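You operate a simulated robot arm through the tools that you are given. There is no shell and no other tool. Be economical: measure what you need, move in short steps, check, and stop when the job is done.

You run a simulated robot arm. Do the job below in one go: nothing can be reset, and whatever is moved stays where it is left.

TASK
Pack the chocolate muffin and the scone in the green lunch box, shut it and slide it back out of the way.
Fine: 8 to 16 cm toward the wall; the other muffin stays on the rack.

It is judged by the outcome, as a careful person would: the job done as asked, and still so three seconds after it is handed in. It fails if anything else is knocked over, pushed out of place, dropped, spilled or broken.

THE ROBOT
A 6-joint arm with a two-finger parallel gripper, fixed in place. Base frame: the origin is at the foot of the arm, x ahead of it, y to its left, z up; the work surface is at about z = 0. Lengths are in m, angles in degrees, forces in N, time in s.
With the tool pointing down near the work surface it reaches from about 0.14 to 0.58 m from the base axis. Its first joint turns from -66.0 to 66.0 degrees. Payload 2.1 kg.
Tool frame: the origin (TCP) lies between the finger pads and is the grasp point; the fingertips stand 0.03 m ahead of it; z points along the fingers, y is the line along which they close. Largest opening 0.094 m; finger width 0.028, thickness 0.01; the body of the gripper, 0.05 by 0.096 m, starts 0.055 m behind the TCP.
Orientation is that of the tool frame in the base frame, as a unit quaternion [w, x, y, z]. With the fingers straight down and closing along the base's y, the tool's x points along the base's -x, its y along +y and its z along -z.

THE INTERFACE
- The arm moves only by the tool arm_command. Its arguments are lists of equal length, an entry for each row: "dr": the turn, a rotation vector about the tool's x, y, z in degrees, a list of three; "translation": the shift along the tool's x, y, z in m, a list of three; "gripper": the finger opening in m, from 0 to 0.094. In form: {"dr": [[rx, ry, rz], ...], "translation": [[tx, ty, tz], ...], "gripper": [gripper, ...]}. A call has 1 to 8 rows; each row shifts and turns the commanded pose from where the row before left it, along the tool's axes as they then stand. Each row takes 0.2 s and may step no farther than 0.05 m and 8.6 degrees from the row before; otherwise, or with a gripper value out of range, the whole call is refused. A pose out of reach is approached as far as the arm can. The call stops where the force on the tool passes 70 N (or 10 N more than at its start, if that is more) or the arm is blocked; 0.2 s more then pass. The fingers move at their own pace (about 0.072 m/s each) and stop on an object; they squeeze with about 34 N. The grip force told is the motor's: it shows also when the fingers shut on nothing. Time passes only in rows, and 0.2 s behind the last, so rows that do not move let the fingers close. The reply holds the time, the measured pose of the TCP, the force on the tool along the base axes, the opening and the grip force, in the units named above and with some noise.
- Cameras (640 x 400 px; columns grow to the right, rows downward): "scene" is fixed at [0.0584, -0.3675, 0.4967]; the picture's right is [0.77, -0.64, 0.00], its down [-0.28, -0.34, -0.90] and it looks along [0.57, 0.69, -0.44] (base axes); focal length 304 px, centre (320, 200). "wrist" rides on the gripper at [-0.037, 0, -0.058] in the tool frame; the picture's right is [0.00, -1.00, 0.00], its down [0.97, 0.00, -0.24] and it looks along [0.24, 0.00, 0.97] (tool axes); focal length 218 px, centre (320, 200). There is no depth. A picture from a camera that has moved, and an enlarged one, comes with that camera's place and axes in the base frame and with its lens.
- capture(camera): a new picture of that camera. No time passes.
- zoom(camera, box): a new picture of the part [left, top, right, bottom] of that camera's present view, enlarged. No time passes.
- sign_off(): hands the job in; it is judged then, once.

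Work in short steps. Places have to be worked out from the pictures, the camera data and where the tool is seen: move nearer, look again, correct. Check each grasp and each placing, and mend what went wrong. You have 120 turns and 84 pictures in all, those below and enlarged ones among them. Open the gripper and draw the arm clear of the work before you hand the job in, unless the task says otherwise; then end with one line.

The tools are called after "Request:" as a command line: name --argument value ..., lists and objects as JSON in quotes. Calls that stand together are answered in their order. arm_command: Moves the arm, as the interface text tells. Its arguments: {"type":"object","properties":{"dr":{"type":"array","items":{"type":"array","items":{"type":"number"}}},"translation":{"type":"array","items":{"type":"array","items":{"type":"number"}}},"gripper":{"type":"array","items":{"type":"number"}}},"required":["dr","translation","gripper"]} The other tools are called the same way: capture (camera) takes a picture; zoom (camera, box) takes an enlarged picture of a part of a camera's view; sign_off () hands the job in.

At the start:

```text
time: 0.0
tcp_pos: [0.3214, -0.0003, 0.3888]
ee_rot: [0.001, 0.0, 1.0, 0.0]
contact_force: [0.0, 0.3, -0.2]
grip_width: 0.0942
grasp_force: 0.1
```

scene: 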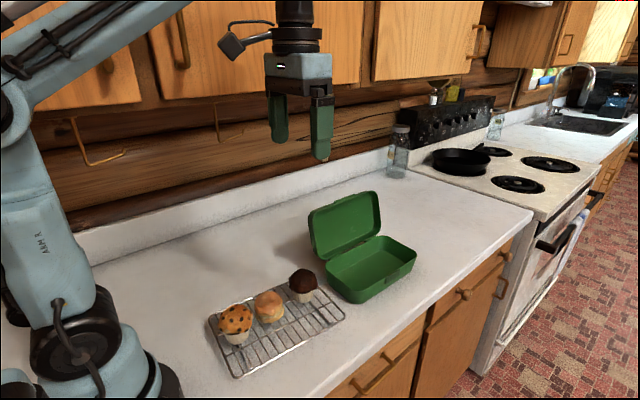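
wrist: 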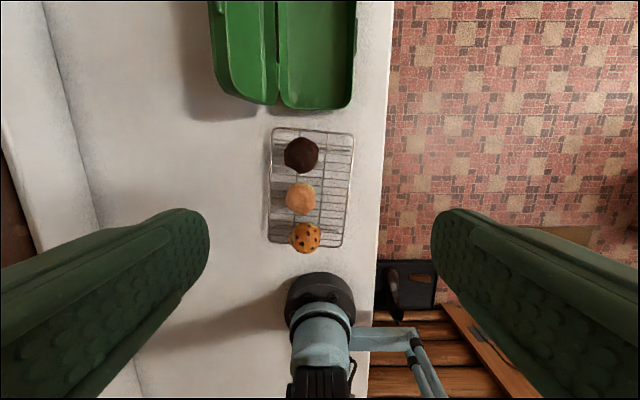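

I'll look at the food and the box up close first.

Request:
zoom --camera "scene" --box '[200, 240, 360, 380]'

Request:
zoom --camera "scene" --box '[290, 170, 450, 310]'

Request:
zoom --camera "wrist" --box '[180, 0, 400, 270]'

```text
2.86 times, centred on (280, 310) of scene
camera zoom: at [0.0584, -0.3675, 0.4967], right [0.77, -0.64, 0.0], down [-0.28, -0.34, -0.9], along [0.57, 0.69, -0.44], focal length 867 px, centre (434, -114)
```

zoom: 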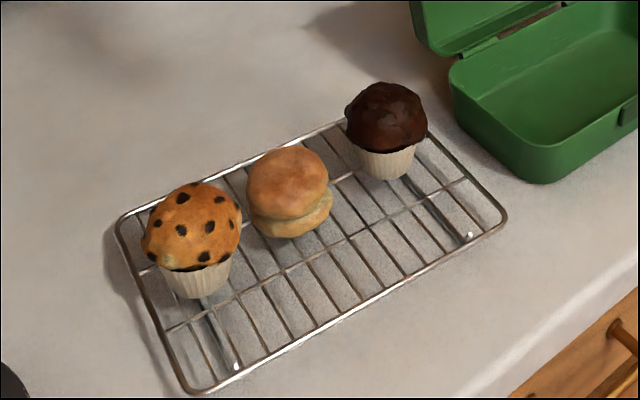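

```text
2.86 times, centred on (370, 240) of scene
camera zoom: at [0.0584, -0.3675, 0.4967], right [0.77, -0.64, 0.0], down [-0.28, -0.34, -0.9], along [0.57, 0.69, -0.44], focal length 867 px, centre (177, 86)
```

zoom: 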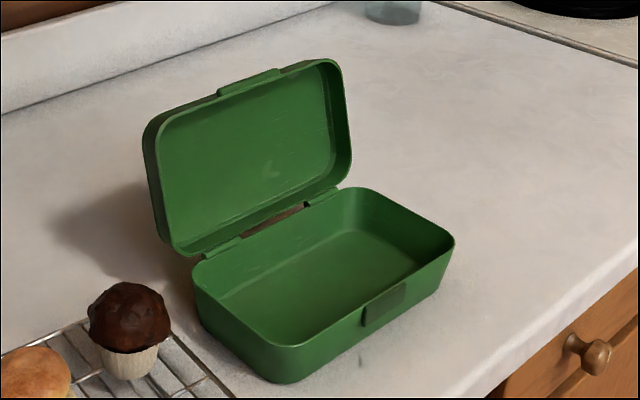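

```text
1.48 times, centred on (290, 135) of wrist
camera zoom: at [0.3577, 0.0, 0.4467], right [0.0, -1.0, 0.0], down [-0.97, 0.0, 0.24], along [-0.24, 0.0, -0.97], focal length 323 px, centre (364, 296)
```

zoom: 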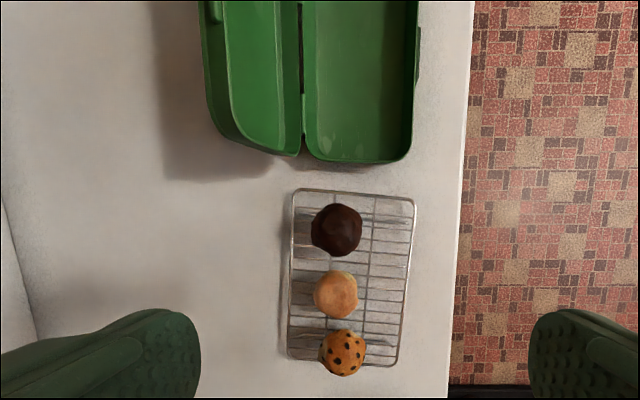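

The dark muffin seems to be at about (0.343, 0.033), the scone at (0.265, 0.037), and the box covers x 0.41–0.62, y −0.06–0.065, with its lid leaning toward the wall. I'll come down above the chocolate muffin and look again.

Request:
arm_command --dr '[[0, 0, 0], [0, 0, 0], [0, 0, 0], [0, 0, 0], [0, 0, 0]]' --translation '[[-0.0055, 0.0083, 0.04], [-0.0055, 0.0083, 0.04], [-0.0055, 0.0083, 0.04], [-0.0055, 0.0083, 0.04], [0, 0, 0.03]]' --gripper '[0.094, 0.094, 0.094, 0.094, 0.094]'

Request:
capture --camera "wrist"

Request:
capture --camera "scene"

```text
time: 1.2
tcp_pos: [0.3437, 0.0343, 0.1955]
ee_rot: [0.0, 0.0, 1.0, 0.0]
contact_force: [0.1, 0.2, 0.7]
grip_width: 0.0943
grasp_force: 0.0
```

```text
78 pictures are left
camera wrist: at [0.3801, 0.0334, 0.2534], right [0.0, -1.0, 0.0], down [-0.97, 0.0, 0.24], along [-0.24, 0.0, -0.97], focal length 218 px, centre (320, 200)
```

wrist: 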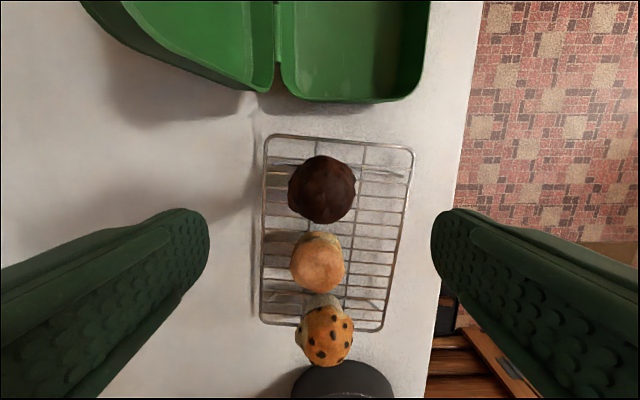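

```text
77 pictures are left
```

scene: 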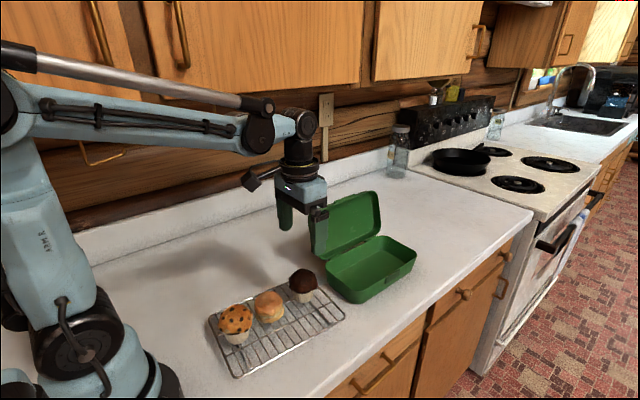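

The muffin is about 0.064 wide and centred under the tool at (0.343, 0.032), well inside the open fingers. I'll go down to z ≈ 0.055 and close.

Request:
arm_command --dr '[[0, 0, 0], [0, 0, 0], [0, 0, 0], [0, 0, 0], [0, 0, 0], [0, 0, 0], [0, 0, 0]]' --translation '[[0, -0.001, 0.04], [0, -0.001, 0.04], [0, 0, 0.035], [0, 0, 0.025], [0, 0, 0], [0, 0, 0], [0, 0, 0]]' --gripper '[0.094, 0.094, 0.094, 0.094, 0.05, 0.05, 0.05]'

Request:
capture --camera "wrist"

Request:
zoom --camera "scene" --box '[200, 220, 360, 380]'

```text
time: 2.8
tcp_pos: [0.3425, 0.0358, 0.0576]
ee_rot: [-0.001, 0.0, 1.0, 0.0]
contact_force: [-0.6, 0.3, -0.9]
grip_width: 0.0633
grasp_force: 5.7
```

```text
76 pictures are left
camera wrist: at [0.3792, 0.0346, 0.1154], right [0.0, -1.0, 0.0], down [-0.97, 0.0, 0.24], along [-0.24, 0.0, -0.97], focal length 218 px, centre (320, 200)
```

wrist: 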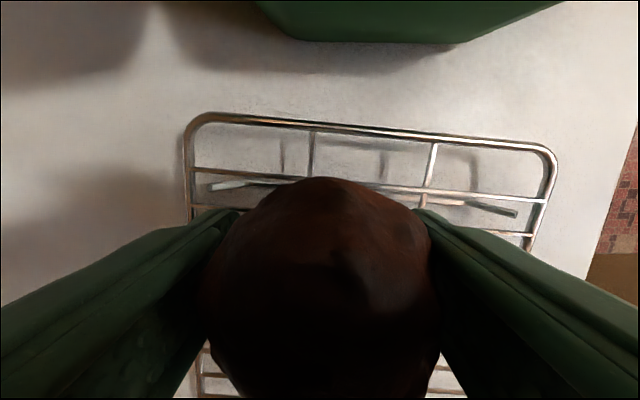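

```text
2.50 times, centred on (280, 300) of scene
camera zoom: at [0.0584, -0.3675, 0.4967], right [0.77, -0.64, 0.0], down [-0.28, -0.34, -0.9], along [0.57, 0.69, -0.44], focal length 759 px, centre (420, -50)
```

zoom: 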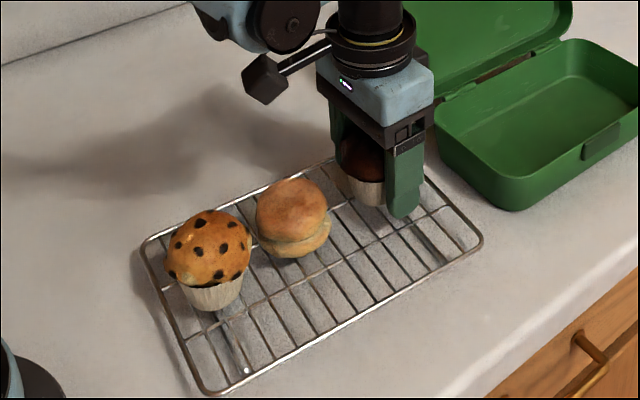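

The fingers have stopped on the muffin at a 0.063 opening. I'll let the grip build, then lift straight up.

Request:
arm_command --dr '[[0, 0, 0], [0, 0, 0], [0, 0, 0], [0, 0, 0], [0, 0, 0], [0, 0, 0], [0, 0, 0]]' --translation '[[0, 0, 0], [0, 0, -0.01], [0, 0, -0.02], [0, 0, -0.04], [0, 0, -0.04], [0, 0, -0.03], [0, 0, 0]]' --gripper '[0.045, 0.045, 0.045, 0.045, 0.045, 0.045, 0.045]'

Request:
capture --camera "scene"

Request:
capture --camera "wrist"

```text
time: 4.4
tcp_pos: [0.3416, 0.0327, 0.1994]
ee_rot: [0.0, 0.0, 1.0, 0.0]
contact_force: [0.3, 0.1, 0.0]
grip_width: 0.045
grasp_force: 0.0
```

```text
74 pictures are left
```

scene: 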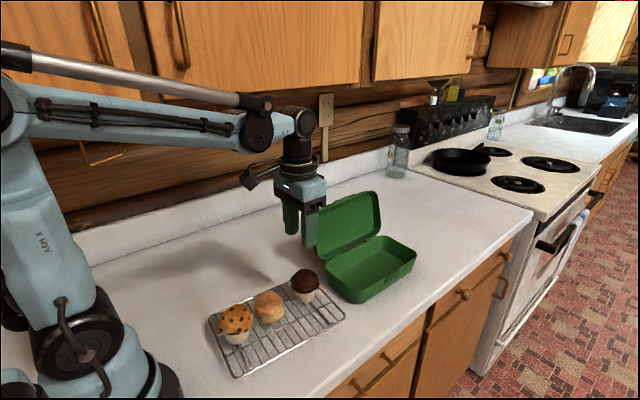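

```text
73 pictures are left
camera wrist: at [0.3782, 0.0334, 0.2565], right [0.0, -1.0, 0.0], down [-0.97, 0.0, 0.24], along [-0.24, 0.0, -0.97], focal length 218 px, centre (320, 200)
```

wrist: 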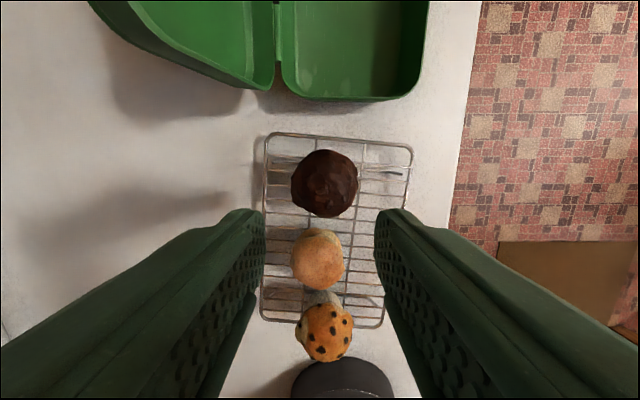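

The muffin slipped out and is still upright on the rack at about (0.344, 0.030); I probably gripped the dome too high. I'll reopen, go lower this time, close fully, and check the force before lifting.

Request:
arm_command --dr '[[0, 0, 0], [0, 0, 0], [0, 0, 0], [0, 0, 0], [0, 0, 0], [0, 0, 0]]' --translation '[[0, 0, 0], [-0.002, -0.003, 0.03], [0, 0, 0.04], [0, 0, 0.04], [0, 0, 0.03], [0, 0, 0.006]]' --gripper '[0.094, 0.094, 0.094, 0.094, 0.094, 0.094]'

Request:
zoom --camera "scene" --box '[240, 220, 360, 320]'

```text
time: 5.8
tcp_pos: [0.3481, 0.0294, 0.0536]
ee_rot: [-0.001, 0.0, 1.0, 0.0]
contact_force: [-2.4, 1.2, 22.5]
grip_width: 0.094
grasp_force: 0.1
stopped in row 6: the force on the tool passed its limit (the readings are from after the stop); the commanded pose is now the measured one
```

```text
4.00 times, centred on (300, 270) of scene
camera zoom: at [0.0583, -0.3675, 0.4967], right [0.77, -0.64, 0.0], down [-0.28, -0.34, -0.9], along [0.57, 0.69, -0.44], focal length 1214 px, centre (400, -80)
```

zoom: 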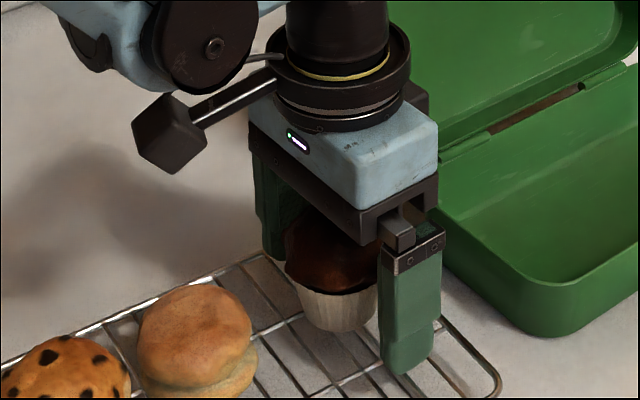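

The fingertips are touching the rack at this height (tips at z ≈ 0.024). I'll back off 2 mm, recentre, close and give the grip time to build.

Request:
arm_command --dr '[[0, 0, 0], [0, 0, 0], [0, 0, 0], [0, 0, 0], [0, 0, 0], [0, 0, 0], [0, 0, 0]]' --translation '[[0.003, 0.001, -0.002], [0, 0, 0], [0, 0, 0], [0, 0, 0], [0, 0, 0], [0, 0, 0], [0, 0, 0]]' --gripper '[0.094, 0.03, 0.03, 0.03, 0.03, 0.03, 0.03]'

Request:
zoom --camera "scene" --box '[240, 220, 360, 320]'

Request:
capture --camera "wrist"

```text
time: 7.4
tcp_pos: [0.3454, 0.0305, 0.0553]
ee_rot: [-0.001, 0.0, 1.0, 0.0]
contact_force: [0.5, -0.3, 0.4]
grip_width: 0.063
grasp_force: 6.2
```

```text
4.00 times, centred on (300, 270) of scene
camera zoom: at [0.0584, -0.3675, 0.4967], right [0.77, -0.64, 0.0], down [-0.28, -0.34, -0.9], along [0.57, 0.69, -0.44], focal length 1214 px, centre (400, -80)
```

zoom: 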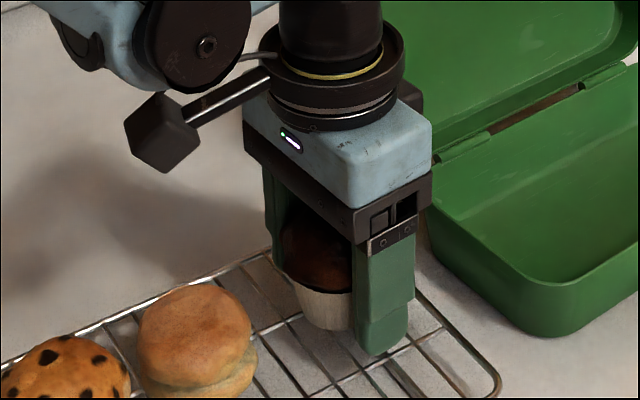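

```text
70 pictures are left
camera wrist: at [0.3822, 0.031, 0.1125], right [0.0, -1.0, 0.0], down [-0.97, 0.0, 0.24], along [-0.24, 0.0, -0.97], focal length 218 px, centre (320, 200)
```

wrist: 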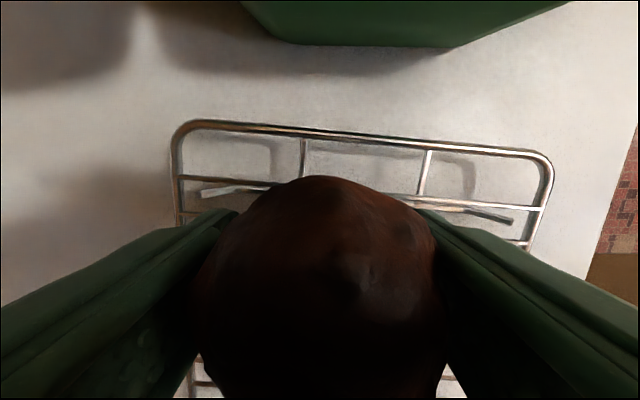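

The grip reads only 6 N at 0.063. I'll command a full close to see whether it firms up, then lift very slowly.

Request:
arm_command --dr '[[0, 0, 0], [0, 0, 0], [0, 0, 0], [0, 0, 0], [0, 0, 0]]' --translation '[[0, 0, 0], [0, 0, 0], [0, 0, -0.003], [0, 0, -0.003], [0, 0, -0.004]]' --gripper '[0, 0, 0, 0, 0]'

Request:
zoom --camera "scene" --box '[240, 220, 360, 320]'

```text
time: 8.6
tcp_pos: [0.3462, 0.0316, 0.0641]
ee_rot: [-0.001, 0.0, 1.0, 0.0]
contact_force: [0.1, -1.1, -0.6]
grip_width: 0.0631
grasp_force: 6.0
```

```text
4.00 times, centred on (300, 270) of scene
camera zoom: at [0.0584, -0.3675, 0.4967], right [0.77, -0.64, 0.0], down [-0.28, -0.34, -0.9], along [0.57, 0.69, -0.44], focal length 1214 px, centre (400, -80)
```

zoom: 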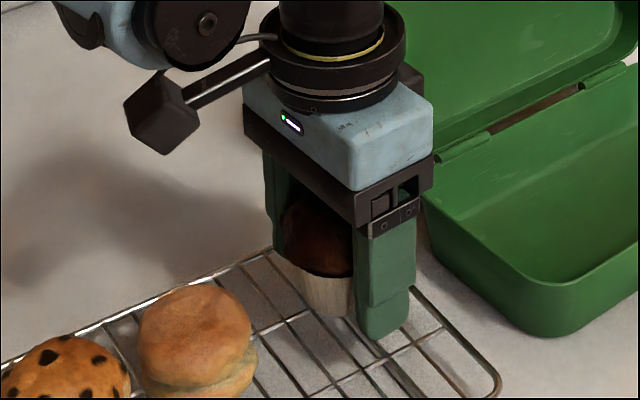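

The muffin is rising with the gripper (cup bottom up in step with the fingers). I'll keep lifting slowly.

Request:
arm_command --dr '[[0, 0, 0], [0, 0, 0], [0, 0, 0], [0, 0, 0], [0, 0, 0], [0, 0, 0], [0, 0, 0], [0, 0, 0]]' --translation '[[0, 0, -0.005], [0, 0, -0.008], [0, 0, -0.01], [0, 0, -0.01], [0, 0, -0.01], [0, 0, -0.01], [0, 0, -0.008], [0, 0, -0.005]]' --gripper '[0, 0, 0, 0, 0, 0, 0, 0]'

Request:
zoom --camera "scene" --box '[220, 170, 440, 320]'

```text
time: 10.4
tcp_pos: [0.3457, 0.0309, 0.1314]
ee_rot: [-0.001, 0.0, 1.0, 0.0]
contact_force: [-1.0, -1.0, -0.7]
grip_width: 0.0633
grasp_force: 5.8
```

```text
2.67 times, centred on (330, 245) of scene
camera zoom: at [0.0584, -0.3675, 0.4967], right [0.77, -0.64, 0.0], down [-0.28, -0.34, -0.9], along [0.57, 0.69, -0.44], focal length 810 px, centre (293, 80)
```

zoom: 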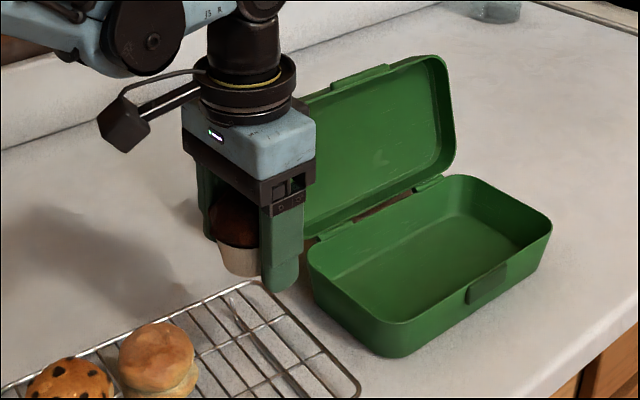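

It's secure at z = 0.131, with the bottom clear of the box rim. I'll carry it slowly toward the far half of the box, at (0.56, 0.002).

Request:
arm_command --dr '[[0, 0, 0], [0, 0, 0], [0, 0, 0], [0, 0, 0], [0, 0, 0], [0, 0, 0], [0, 0, 0], [0, 0, 0]]' --translation '[[-0.003, -0.006, -0.004], [-0.008, -0.01, -0.002], [-0.014, -0.008, 0], [-0.02, -0.003, 0], [-0.022, -0.002, 0], [-0.022, 0, 0], [-0.02, 0, 0], [-0.012, 0, 0]]' --gripper '[0, 0, 0, 0, 0, 0, 0, 0]'

Request:
arm_command --dr '[[0, 0, 0], [0, 0, 0], [0, 0, 0], [0, 0, 0], [0, 0, 0], [0, 0, 0], [0, 0, 0]]' --translation '[[-0.008, 0, 0], [-0.015, 0, 0], [-0.02, 0, 0], [-0.022, 0, 0], [-0.015, 0, 0], [-0.01, 0, 0], [-0.004, 0, 0]]' --gripper '[0, 0, 0, 0, 0, 0, 0]'

Request:
capture --camera "scene"

Request:
capture --camera "wrist"

```text
time: 12.2
tcp_pos: [0.4672, 0.0021, 0.1386]
ee_rot: [0.0, 0.0, 1.0, 0.0]
contact_force: [-0.4, -0.5, 0.4]
grip_width: 0.0631
grasp_force: 6.0
```

```text
time: 13.8
tcp_pos: [0.5606, 0.0008, 0.1368]
ee_rot: [-0.001, 0.0, 1.0, 0.0]
contact_force: [-0.1, 0.3, -0.3]
grip_width: 0.063
grasp_force: 6.3
```

```text
67 pictures are left
```

scene: 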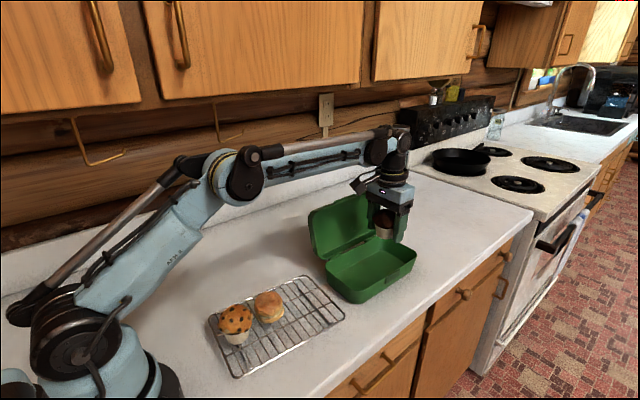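

```text
66 pictures are left
camera wrist: at [0.5974, 0.001, 0.1942], right [0.0, -1.0, 0.0], down [-0.97, 0.0, 0.24], along [-0.24, 0.0, -0.97], focal length 218 px, centre (320, 200)
```

wrist: 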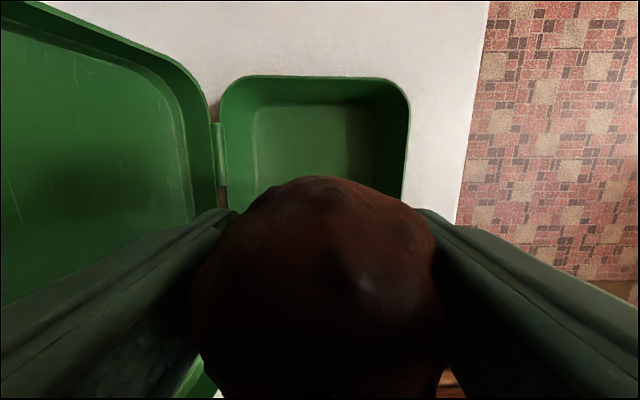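

The box's inner floor is about 0.10 wide, centred on y ≈ 0.004, with its far rim at x ≈ 0.635. I'll nudge over to that centreline and lower the muffin to just above the floor.

Request:
arm_command --dr '[[0, 0, 0], [0, 0, 0], [0, 0, 0], [0, 0, 0], [0, 0, 0], [0, 0, 0], [0, 0, 0], [0, 0, 0]]' --translation '[[-0.004, 0.003, 0.006], [-0.002, 0, 0.012], [0, 0, 0.015], [0, 0, 0.015], [0, 0, 0.015], [0, 0, 0.014], [0, 0, 0.01], [0, 0, 0.005]]' --gripper '[0, 0, 0, 0, 0, 0, 0, 0]'

Request:
zoom --camera "scene" --box '[300, 170, 460, 310]'

Request:
capture --camera "wrist"

```text
time: 15.6
tcp_pos: [0.5655, 0.0041, 0.0454]
ee_rot: [0.0, 0.0, 1.0, 0.0]
contact_force: [-0.5, 0.7, 0.3]
grip_width: 0.063
grasp_force: 6.0
```

```text
2.86 times, centred on (380, 240) of scene
camera zoom: at [0.0584, -0.3675, 0.4967], right [0.77, -0.64, 0.0], down [-0.28, -0.34, -0.9], along [0.57, 0.69, -0.44], focal length 867 px, centre (149, 86)
```

zoom: 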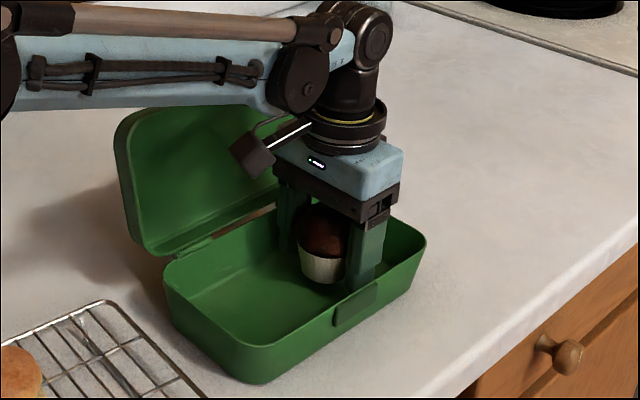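

```text
64 pictures are left
camera wrist: at [0.6023, 0.0047, 0.1024], right [0.0, -1.0, 0.0], down [-0.97, 0.0, 0.24], along [-0.24, 0.0, -0.97], focal length 218 px, centre (320, 200)
```

wrist: 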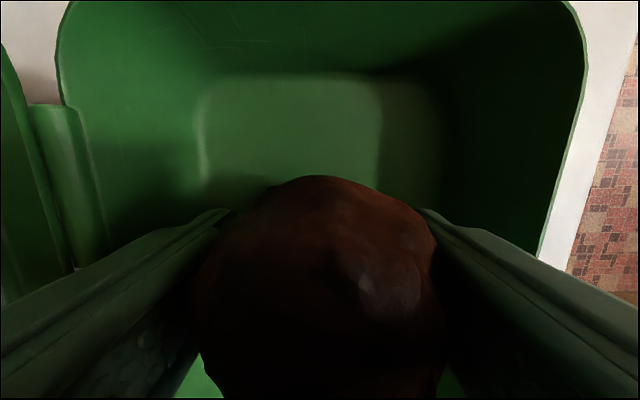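

There's even room on both sides. I'll creep down the last few millimetres, watching the force.

Request:
arm_command --dr '[[0, 0, 0], [0, 0, 0], [0, 0, 0]]' --translation '[[0, 0, 0.002], [0, 0, 0.002], [0, 0, 0.002]]' --gripper '[0, 0, 0]'

```text
time: 16.4
tcp_pos: [0.5664, 0.005, 0.0403]
ee_rot: [-0.001, 0.0, 1.0, 0.0]
contact_force: [-0.8, -0.4, 0.0]
grip_width: 0.063
grasp_force: 5.8
```

No contact yet at z = 0.040, so I'll go on in 1 mm steps.

Request:
arm_command --dr '[[0, 0, 0], [0, 0, 0], [0, 0, 0]]' --translation '[[0, 0, 0.001], [0, 0, 0.001], [0, 0, 0.001]]' --gripper '[0, 0, 0]'

Request:
zoom --camera "scene" --box '[340, 200, 430, 280]'

```text
time: 17.2
tcp_pos: [0.567, 0.0042, 0.0369]
ee_rot: [-0.001, 0.0, 1.0, 0.0]
contact_force: [-0.4, 0.2, -0.4]
grip_width: 0.0632
grasp_force: 5.8
```

```text
5.00 times, centred on (385, 240) of scene
camera zoom: at [0.0584, -0.3675, 0.4967], right [0.77, -0.64, 0.0], down [-0.28, -0.34, -0.9], along [0.57, 0.69, -0.44], focal length 1518 px, centre (-5, 0)
```

zoom: 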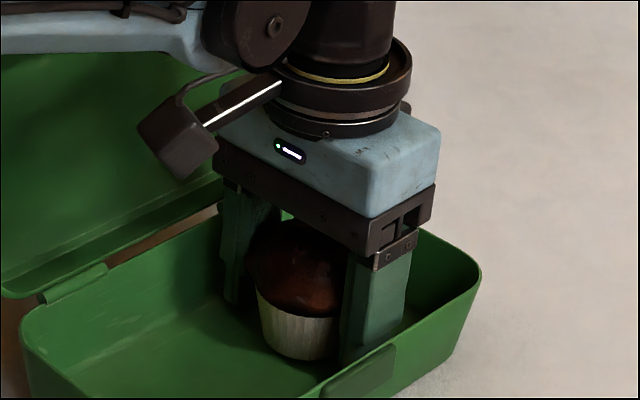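

The cup is right at the floor and the tips are at about z = 0.007. I'll take two more 1 mm steps and then open gently to 0.074.

Request:
arm_command --dr '[[0, 0, 0], [0, 0, 0], [0, 0, 0], [0, 0, 0], [0, 0, 0]]' --translation '[[0, 0, 0.001], [0, 0, 0.001], [0, 0, 0], [0, 0, 0], [0, 0, 0]]' --gripper '[0, 0, 0, 0.068, 0.074]'

Request:
zoom --camera "scene" --box '[340, 200, 430, 280]'

```text
time: 18.4
tcp_pos: [0.5668, 0.0039, 0.0336]
ee_rot: [-0.001, 0.0, 1.0, -0.001]
contact_force: [0.2, -3.0, 6.8]
grip_width: 0.0727
grasp_force: 0.1
```

```text
5.00 times, centred on (385, 240) of scene
camera zoom: at [0.0584, -0.3675, 0.4967], right [0.77, -0.64, 0.0], down [-0.28, -0.34, -0.9], along [0.57, 0.69, -0.44], focal length 1518 px, centre (-5, 0)
```

zoom: 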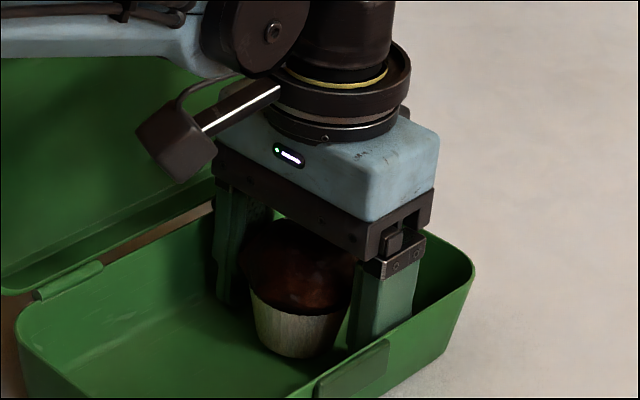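

The muffin is standing in the box; one finger is lightly touching the front wall. I'll narrow the opening slightly and pull straight up slowly.

Request:
arm_command --dr '[[0, 0, 0], [0, 0, 0], [0, 0, 0], [0, 0, 0], [0, 0, 0], [0, 0, 0], [0, 0, 0], [0, 0, 0]]' --translation '[[0, 0.001, -0.003], [0, 0, -0.007], [0, 0, -0.015], [0, 0, -0.02], [0, 0, -0.03], [0, 0, -0.03], [0, 0, -0.03], [0, 0, -0.01]]' --gripper '[0.071, 0.071, 0.071, 0.071, 0.071, 0.071, 0.071, 0.071]'

Request:
capture --camera "wrist"

Request:
zoom --camera "scene" --box '[290, 170, 450, 310]'

```text
time: 20.2
tcp_pos: [0.5658, 0.0068, 0.181]
ee_rot: [-0.001, 0.0, 1.0, 0.0]
contact_force: [0.0, 0.4, -0.3]
grip_width: 0.0713
grasp_force: 0.1
```

```text
61 pictures are left
camera wrist: at [0.6035, 0.0059, 0.237], right [0.0, -1.0, 0.0], down [-0.97, 0.0, 0.24], along [-0.24, 0.0, -0.97], focal length 218 px, centre (320, 200)
```

wrist: 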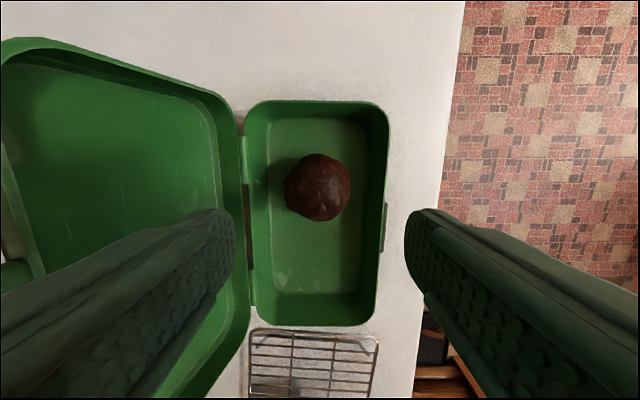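

```text
2.86 times, centred on (370, 240) of scene
camera zoom: at [0.0584, -0.3675, 0.4967], right [0.77, -0.64, 0.0], down [-0.28, -0.34, -0.9], along [0.57, 0.69, -0.44], focal length 867 px, centre (177, 86)
```

zoom: 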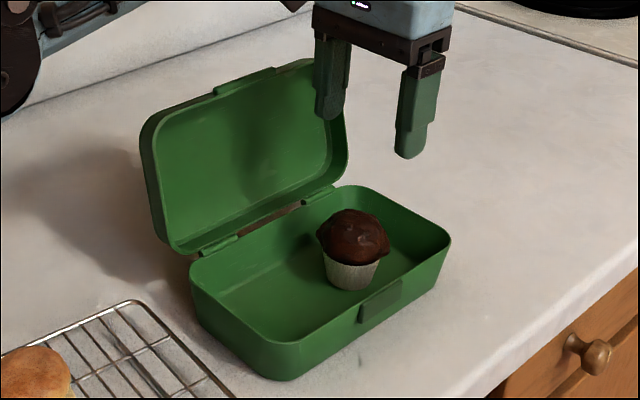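

The muffin stands upright in the box at about (0.569, 0.008). Now I'll go back over the scone near (0.264, 0.035).

Request:
arm_command --dr '[[0, 0, 0], [0, 0, 0], [0, 0, 0], [0, 0, 0], [0, 0, 0], [0, 0, 0], [0, 0, 0], [0, 0, 0]]' --translation '[[0.04, 0, 0], [0.045, 0, 0], [0.045, 0, 0], [0.045, 0.007, 0], [0.045, 0.007, 0], [0.045, 0.007, 0], [0.037, 0.007, 0], [0, 0, 0.02]]' --gripper '[0.094, 0.094, 0.094, 0.094, 0.094, 0.094, 0.094, 0.094]'

Request:
capture --camera "wrist"

Request:
zoom --camera "scene" --box '[200, 220, 360, 380]'

```text
time: 22.0
tcp_pos: [0.2646, 0.0347, 0.1619]
ee_rot: [-0.001, 0.0, 1.0, 0.0]
contact_force: [0.1, -0.2, -0.1]
grip_width: 0.094
grasp_force: 0.1
```

```text
59 pictures are left
camera wrist: at [0.3012, 0.0342, 0.2184], right [0.0, -1.0, 0.0], down [-0.97, 0.0, 0.24], along [-0.24, 0.0, -0.97], focal length 218 px, centre (320, 200)
```

wrist: 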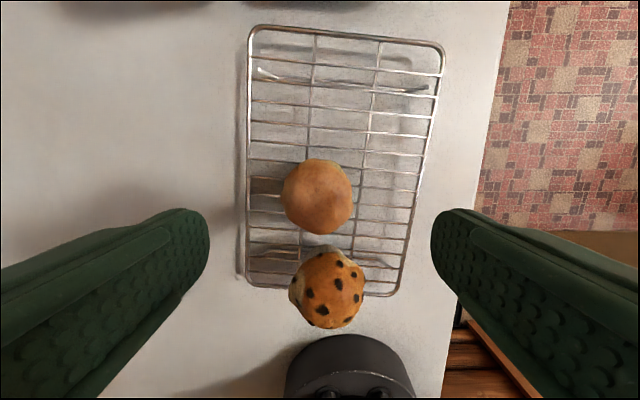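

```text
2.50 times, centred on (280, 300) of scene
camera zoom: at [0.0584, -0.3675, 0.4967], right [0.77, -0.64, 0.0], down [-0.28, -0.34, -0.9], along [0.57, 0.69, -0.44], focal length 759 px, centre (420, -50)
```

zoom: 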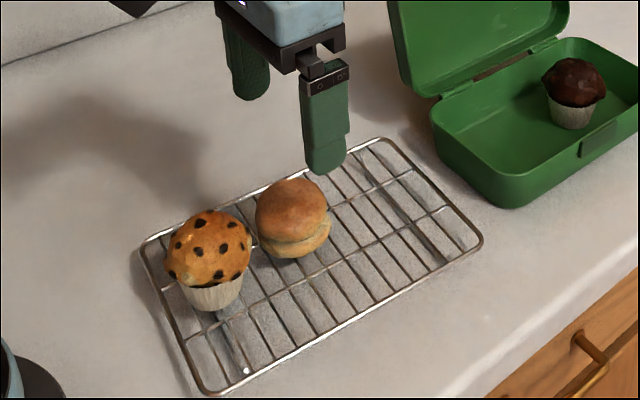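

The scone is centred under the tool, 0.057 wide, with a clear gap to the other muffin. I'll go down to z ≈ 0.055 and close.

Request:
arm_command --dr '[[0, 0, 0], [0, 0, 0], [0, 0, 0], [0, 0, 0], [0, 0, 0], [0, 0, 0], [0, 0, 0], [0, 0, 0]]' --translation '[[0.001, 0.001, 0.03], [0, 0, 0.035], [0, 0, 0.03], [0, 0, 0.0105], [0, 0, 0], [0, 0, 0], [0, 0, 0], [0, 0, 0]]' --gripper '[0.094, 0.094, 0.094, 0.094, 0.094, 0, 0, 0]'

Request:
zoom --camera "scene" --box '[200, 220, 360, 380]'

```text
time: 23.8
tcp_pos: [0.2637, 0.0346, 0.0542]
ee_rot: [0.0, 0.0, 1.0, 0.0]
contact_force: [2.2, 0.6, 28.4]
grip_width: 0.0584
grasp_force: 34.5
```

```text
2.50 times, centred on (280, 300) of scene
camera zoom: at [0.0584, -0.3675, 0.4967], right [0.77, -0.64, 0.0], down [-0.28, -0.34, -0.9], along [0.57, 0.69, -0.44], focal length 759 px, centre (420, -50)
```

zoom: 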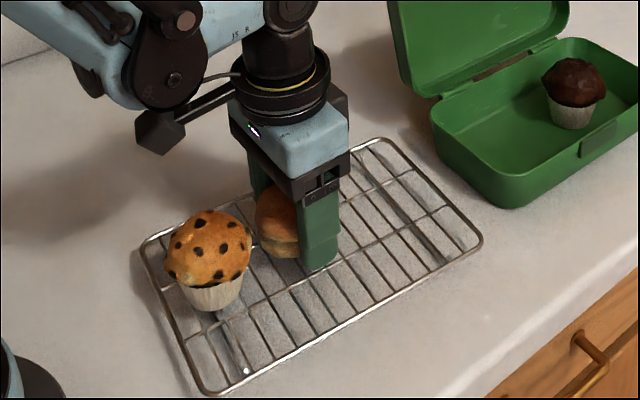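

Grip is a firm 34 N at 0.058, with the tips just touching the rack. I'll lift slowly.

Request:
arm_command --dr '[[0, 0, 0], [0, 0, 0], [0, 0, 0], [0, 0, 0], [0, 0, 0], [0, 0, 0], [0, 0, 0], [0, 0, 0]]' --translation '[[0, 0, -0.003], [0, 0, -0.005], [0, 0, -0.01], [0, 0, -0.014], [0, 0, -0.018], [0, 0, -0.018], [0, 0, -0.01], [0, 0, -0.004]]' --gripper '[0, 0, 0, 0, 0, 0, 0, 0]'

Request:
zoom --camera "scene" --box '[200, 200, 360, 360]'

```text
time: 25.6
tcp_pos: [0.2641, 0.0361, 0.1366]
ee_rot: [-0.001, 0.0, 1.0, 0.0]
contact_force: [-0.7, -1.3, 0.4]
grip_width: 0.0583
grasp_force: 34.0
```

```text
2.50 times, centred on (280, 280) of scene
camera zoom: at [0.0584, -0.3675, 0.4967], right [0.77, -0.64, 0.0], down [-0.28, -0.34, -0.9], along [0.57, 0.69, -0.44], focal length 759 px, centre (420, 0)
```

zoom: 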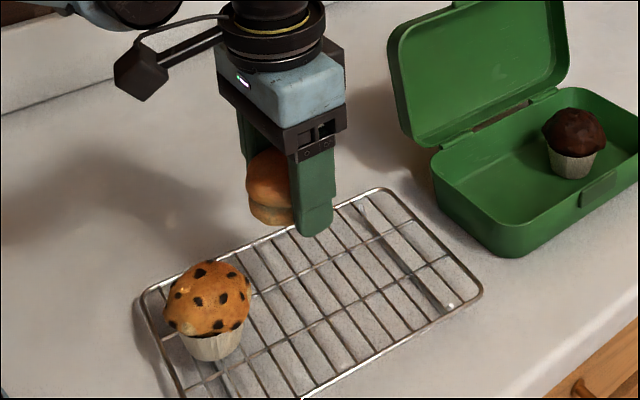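

The scone is held and lifted. I'll carry it to the near half of the box, (0.482, 0.006).

Request:
arm_command --dr '[[0, 0, 0], [0, 0, 0], [0, 0, 0], [0, 0, 0], [0, 0, 0], [0, 0, 0], [0, 0, 0], [0, 0, 0]]' --translation '[[-0.01, -0.005, 0], [-0.02, -0.01, 0], [-0.03, -0.01, 0], [-0.03, -0.005, 0], [-0.03, 0, 0], [-0.03, 0, 0], [-0.02, 0, 0], [-0.01, 0, 0]]' --gripper '[0, 0, 0, 0, 0, 0, 0, 0]'

Request:
arm_command --dr '[[0, 0, 0], [0, 0, 0], [0, 0, 0], [0, 0, 0]]' --translation '[[-0.01, 0, 0], [-0.015, 0, 0], [-0.01, 0, 0], [-0.004, 0, 0]]' --gripper '[0, 0, 0, 0]'

Request:
capture --camera "wrist"

Request:
zoom --camera "scene" --box '[290, 170, 450, 310]'

```text
time: 27.4
tcp_pos: [0.4425, 0.0045, 0.1329]
ee_rot: [-0.001, 0.0, 1.0, 0.0]
contact_force: [0.2, 0.1, -0.1]
grip_width: 0.0582
grasp_force: 34.4
```

```text
time: 28.4
tcp_pos: [0.4816, 0.0051, 0.1359]
ee_rot: [-0.002, 0.0, 1.0, 0.0]
contact_force: [0.2, 0.2, -1.1]
grip_width: 0.0581
grasp_force: 34.1
```

```text
55 pictures are left
camera wrist: at [0.5185, 0.0049, 0.1928], right [0.0, -1.0, 0.0], down [-0.97, 0.0, 0.24], along [-0.24, 0.0, -0.97], focal length 218 px, centre (320, 200)
```

wrist: 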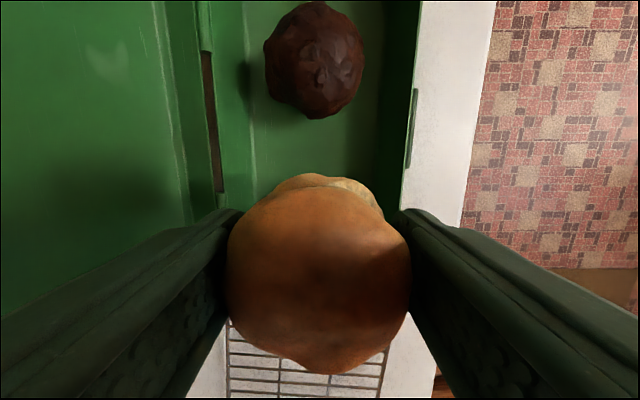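

```text
2.86 times, centred on (370, 240) of scene
camera zoom: at [0.0584, -0.3675, 0.4967], right [0.77, -0.64, 0.0], down [-0.28, -0.34, -0.9], along [0.57, 0.69, -0.44], focal length 867 px, centre (177, 86)
```

zoom: 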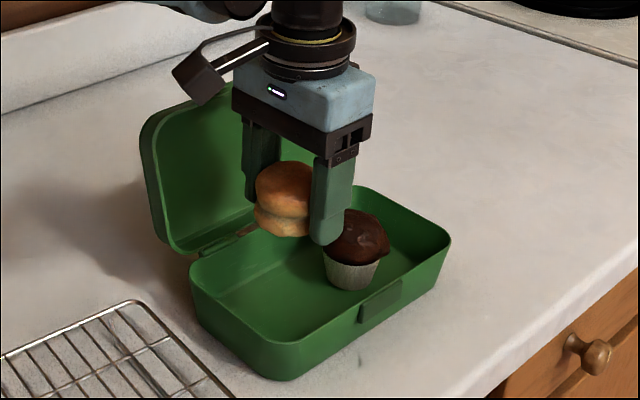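

The scone is clear of the muffin and centred. I'll lower it slowly to z ≈ 0.037.

Request:
arm_command --dr '[[0, 0, 0], [0, 0, 0], [0, 0, 0], [0, 0, 0], [0, 0, 0], [0, 0, 0], [0, 0, 0], [0, 0, 0]]' --translation '[[0, 0.001, 0.008], [0, 0, 0.016], [0, 0, 0.02], [0, 0, 0.02], [0, 0, 0.018], [0, 0, 0.01], [0, 0, 0.004], [0, 0, 0.002]]' --gripper '[0, 0, 0, 0, 0, 0, 0, 0]'

Request:
zoom --camera "scene" --box '[310, 200, 430, 310]'

```text
time: 30.2
tcp_pos: [0.4815, 0.0081, 0.0363]
ee_rot: [-0.002, 0.0, 1.0, 0.0]
contact_force: [-0.2, 0.9, -0.3]
grip_width: 0.0579
grasp_force: 34.3
```

```text
3.64 times, centred on (370, 255) of scene
camera zoom: at [0.0584, -0.3675, 0.4967], right [0.77, -0.64, 0.0], down [-0.28, -0.34, -0.9], along [0.57, 0.69, -0.44], focal length 1104 px, centre (138, 0)
```

zoom: 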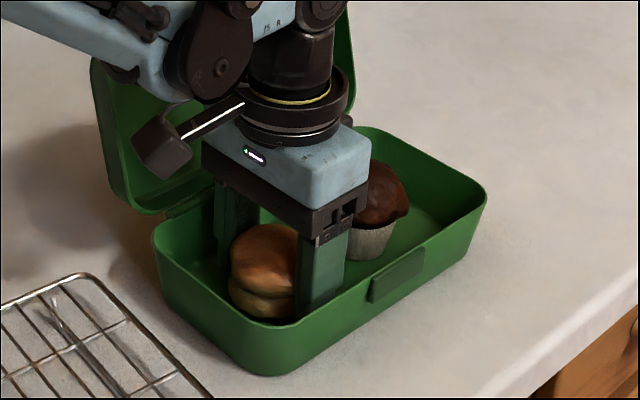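

The scone is down at floor level. I'll take one more small step, open gently to 0.068, and retreat upward.

Request:
arm_command --dr '[[0, 0, 0], [0, 0, 0], [0, 0, 0], [0, 0, 0], [0, 0, 0], [0, 0, 0], [0, 0, 0], [0, 0, 0]]' --translation '[[0, -0.001, 0.0015], [0, 0, 0], [0, 0, 0], [0, 0, -0.004], [0, 0, -0.01], [0, 0, -0.03], [0, 0, -0.04], [0, 0, -0.045]]' --gripper '[0, 0.065, 0.068, 0.068, 0.068, 0.068, 0.068, 0.068]'

Request:
capture --camera "wrist"

Request:
zoom --camera "scene" --box '[290, 170, 450, 310]'

```text
time: 32.0
tcp_pos: [0.4808, 0.0036, 0.1664]
ee_rot: [-0.001, 0.0, 1.0, 0.0]
contact_force: [0.0, -0.1, 0.5]
grip_width: 0.0681
grasp_force: 0.1
```

```text
52 pictures are left
camera wrist: at [0.5175, 0.0041, 0.2233], right [0.0, -1.0, 0.0], down [-0.97, 0.0, 0.24], along [-0.24, 0.0, -0.97], focal length 218 px, centre (320, 200)
```

wrist: 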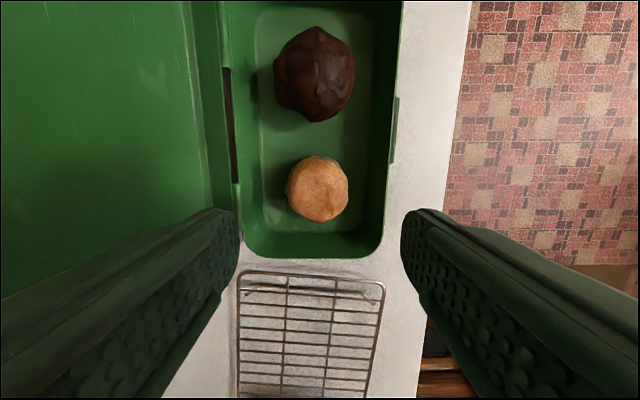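

```text
2.86 times, centred on (370, 240) of scene
camera zoom: at [0.0584, -0.3675, 0.4967], right [0.77, -0.64, 0.0], down [-0.28, -0.34, -0.9], along [0.57, 0.69, -0.44], focal length 867 px, centre (177, 86)
```

zoom: 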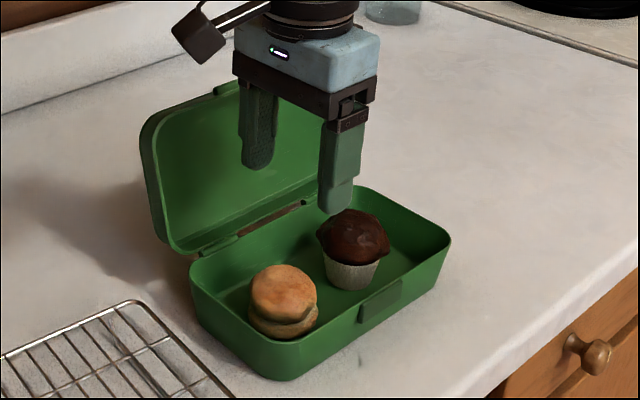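

Both items are upright in the box, clear of the walls. Next I'll raise the arm and turn the tool 90°, so the fingers spread along x for pushing the lid and then the box.

Request:
arm_command --dr '[[0, 0, 8.5], [0, 0, 8.5], [0, 0, 8.5], [0, 0, 8.5], [0, 0, 8.5], [0, 0, 8.5], [0, 0, 8.5], [0, 0, 8.5]]' --translation '[[0, 0, -0.02], [0, 0, -0.03], [0, 0, -0.03], [0, 0, -0.02], [0, 0, 0], [0, 0, 0], [0, 0, 0], [0, 0, 0]]' --gripper '[0.068, 0.068, 0.068, 0.068, 0.068, 0.068, 0.068, 0.068]'

Request:
arm_command --dr '[[0, 0, 8.5], [0, 0, 8.5], [0, 0, 5]]' --translation '[[0, 0, 0], [0, 0, 0], [0, 0, 0]]' --gripper '[0.068, 0.068, 0.068]'

Request:
capture --camera "wrist"

Request:
capture --camera "scene"

```text
time: 33.8
tcp_pos: [0.4812, 0.0056, 0.2638]
ee_rot: [0.001, 0.561, 0.828, -0.001]
contact_force: [-0.3, -0.3, 0.1]
grip_width: 0.0679
grasp_force: 0.1
```

```text
time: 34.6
tcp_pos: [0.4824, 0.0052, 0.2651]
ee_rot: [-0.001, 0.708, 0.706, -0.001]
contact_force: [-0.1, 0.0, -0.5]
grip_width: 0.0681
grasp_force: 0.0
```

```text
50 pictures are left
camera wrist: at [0.4824, -0.0318, 0.3231], right [-1.0, 0.0, 0.0], down [0.0, 0.97, 0.24], along [0.0, 0.24, -0.97], focal length 218 px, centre (320, 200)
```

wrist: 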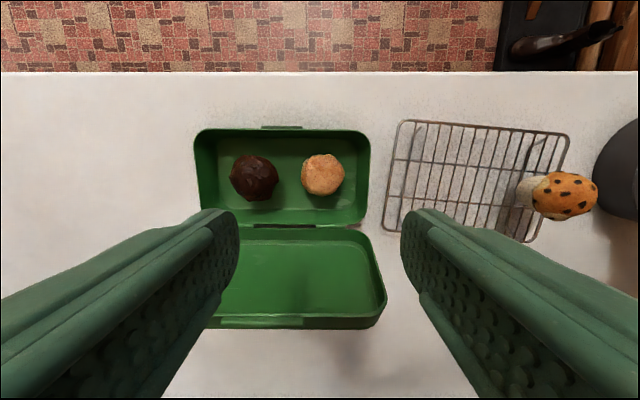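

```text
49 pictures are left
```

scene: 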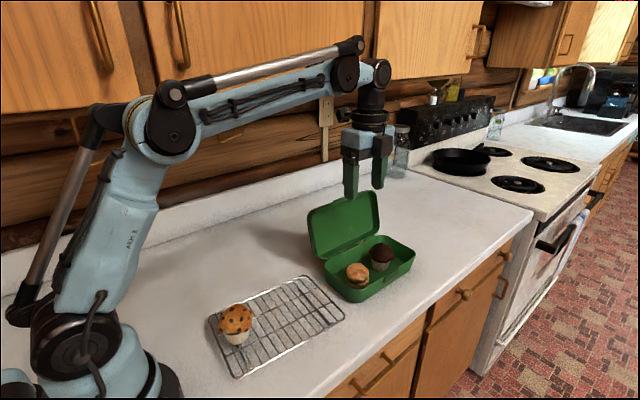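

The tool has turned. The lid's top edge is at about y ≈ 0.13, z ≈ 0.165. I'll pass over it at this height to y ≈ 0.20 and look before going down behind it.

Request:
arm_command --dr '[[0, 0, 0], [0, 0, 0], [0, 0, 0], [0, 0, 0], [0, 0, 0]]' --translation '[[0.039, 0.009, 0], [0.039, 0.009, 0], [0.039, 0.009, 0], [0.039, 0.009, 0], [0.039, 0, 0]]' --gripper '[0.06, 0.06, 0.06, 0.06, 0.06]'

Request:
capture --camera "wrist"

Request:
capture --camera "scene"

```text
time: 35.8
tcp_pos: [0.511, 0.1559, 0.2617]
ee_rot: [-0.001, 0.728, 0.685, 0.0]
contact_force: [0.6, 0.2, -0.2]
grip_width: 0.06
grasp_force: 0.1
out of reach, approached as far as the arm can: row 4, 5
```

```text
48 pictures are left
camera wrist: at [0.508, 0.1181, 0.3188], right [-1.0, 0.06, 0.0], down [0.06, 0.97, 0.24], along [0.01, 0.24, -0.97], focal length 218 px, centre (320, 200)
```

wrist: 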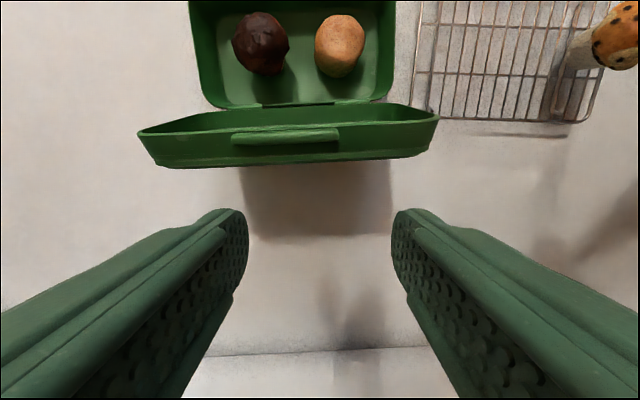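

```text
47 pictures are left
```

scene: 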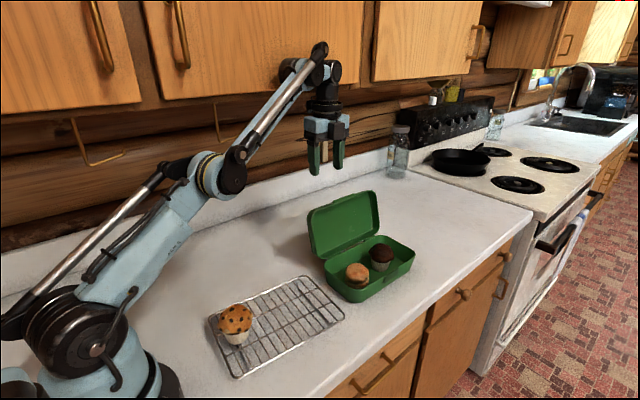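

That's the reach limit at this height. The lid's back edge is at y ≈ 0.131, z ≈ 0.16. I'll come nearer in x while lowering a little, and see where the pose settles.

Request:
arm_command --dr '[[0, 0, 0], [0, 0, 0]]' --translation '[[0.0, -0.025, 0.015], [0, 0, 0.015]]' --gripper '[0.06, 0.06]'

```text
time: 36.4
tcp_pos: [0.4872, 0.1563, 0.2321]
ee_rot: [-0.003, 0.729, 0.685, 0.0]
contact_force: [0.1, 0.9, -0.1]
grip_width: 0.06
grasp_force: 0.0
```

The pose is now (0.487, 0.156, 0.232), with the tool about 3.5° over-turned. I'll correct that, move back to y ≈ 0.19, and lower behind the lid.

Request:
arm_command --dr '[[0, 0, -3.5], [0, 0, 0], [0, 0, 0], [0, 0, 0]]' --translation '[[0, 0, 0], [0.034, 0, 0], [0, 0, 0.035], [0, 0, 0.035]]' --gripper '[0.06, 0.06, 0.06, 0.06]'

Request:
capture --camera "wrist"

Request:
zoom --camera "scene" --box '[270, 130, 450, 310]'

```text
time: 37.4
tcp_pos: [0.5015, 0.2364, 0.1824]
ee_rot: [-0.001, 0.684, 0.729, -0.002]
contact_force: [0.5, 0.0, -0.7]
grip_width: 0.0601
grasp_force: 0.0
out of reach, approached as far as the arm can: row 3, 4
```

```text
46 pictures are left
camera wrist: at [0.5042, 0.1987, 0.2398], right [-1.0, -0.06, 0.0], down [-0.06, 0.97, 0.24], along [-0.02, 0.24, -0.97], focal length 218 px, centre (320, 200)
```

wrist: 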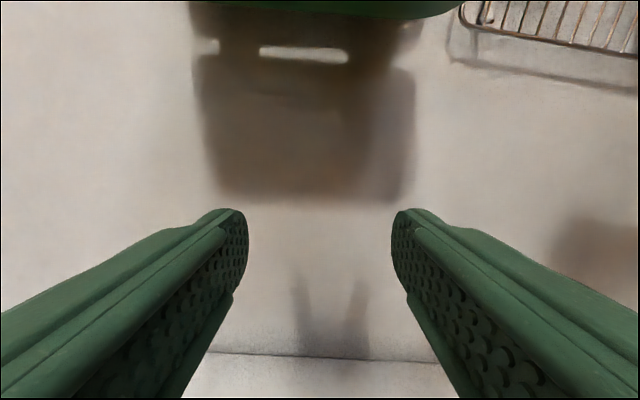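

```text
2.22 times, centred on (360, 220) of scene
camera zoom: at [0.0586, -0.3673, 0.4967], right [0.77, -0.64, 0.0], down [-0.28, -0.34, -0.9], along [0.57, 0.69, -0.44], focal length 675 px, centre (231, 156)
```

zoom: 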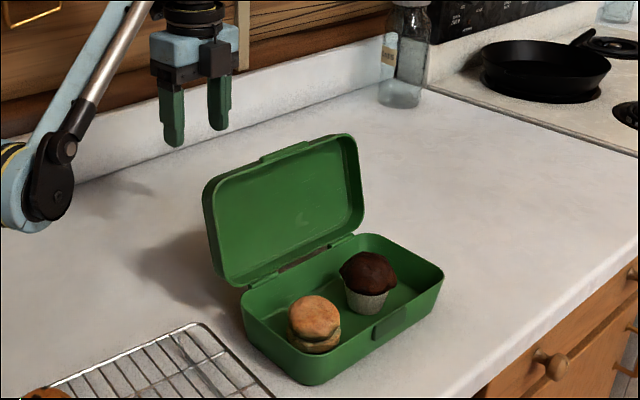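

The commanded pose had kept my earlier target, so the tool is now at y = 0.236, well behind the lid. I'll straighten the yaw and come in to about (0.49, 0.195).

Request:
arm_command --dr '[[0, 0, 3.5], [0, 0, 0], [0, 0, 0]]' --translation '[[0, 0, 0], [-0.038, -0.01, 0], [0, 0, 0]]' --gripper '[0.06, 0.06, 0.06]'

Request:
capture --camera "wrist"

```text
time: 38.2
tcp_pos: [0.5076, 0.204, 0.1906]
ee_rot: [-0.001, 0.706, 0.709, -0.002]
contact_force: [0.5, -0.1, 0.1]
grip_width: 0.0599
grasp_force: 0.0
out of reach, approached as far as the arm can: row 2
```

```text
44 pictures are left
camera wrist: at [0.5083, 0.1682, 0.2476], right [-1.0, 0.0, 0.0], down [0.0, 0.97, 0.24], along [0.0, 0.24, -0.97], focal length 218 px, centre (320, 200)
```

wrist: 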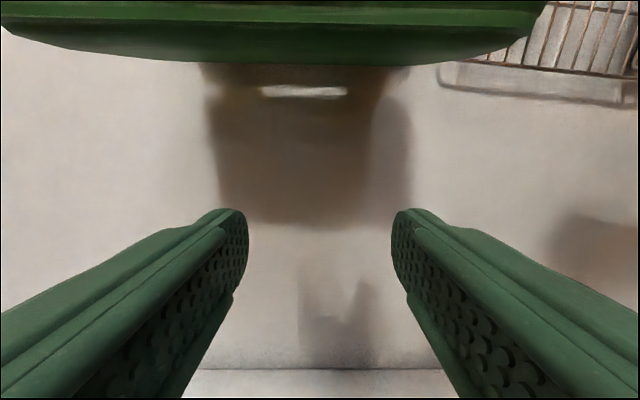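

The lid's back is at y ≈ 0.137, in front of the fingers. I'll come nearer in x and lower to z ≈ 0.155, staying behind it.

Request:
arm_command --dr '[[0, 0, 0], [0, 0, 0], [0, 0, 0]]' --translation '[[0, -0.025, 0], [0, 0, 0.02], [0, 0, 0]]' --gripper '[0.06, 0.06, 0.06]'

```text
time: 39.0
tcp_pos: [0.5087, 0.2067, 0.1901]
ee_rot: [-0.001, 0.709, 0.705, -0.002]
contact_force: [-0.1, 0.7, 0.3]
grip_width: 0.0601
grasp_force: 0.0
out of reach, approached as far as the arm can: row 1, 2
```

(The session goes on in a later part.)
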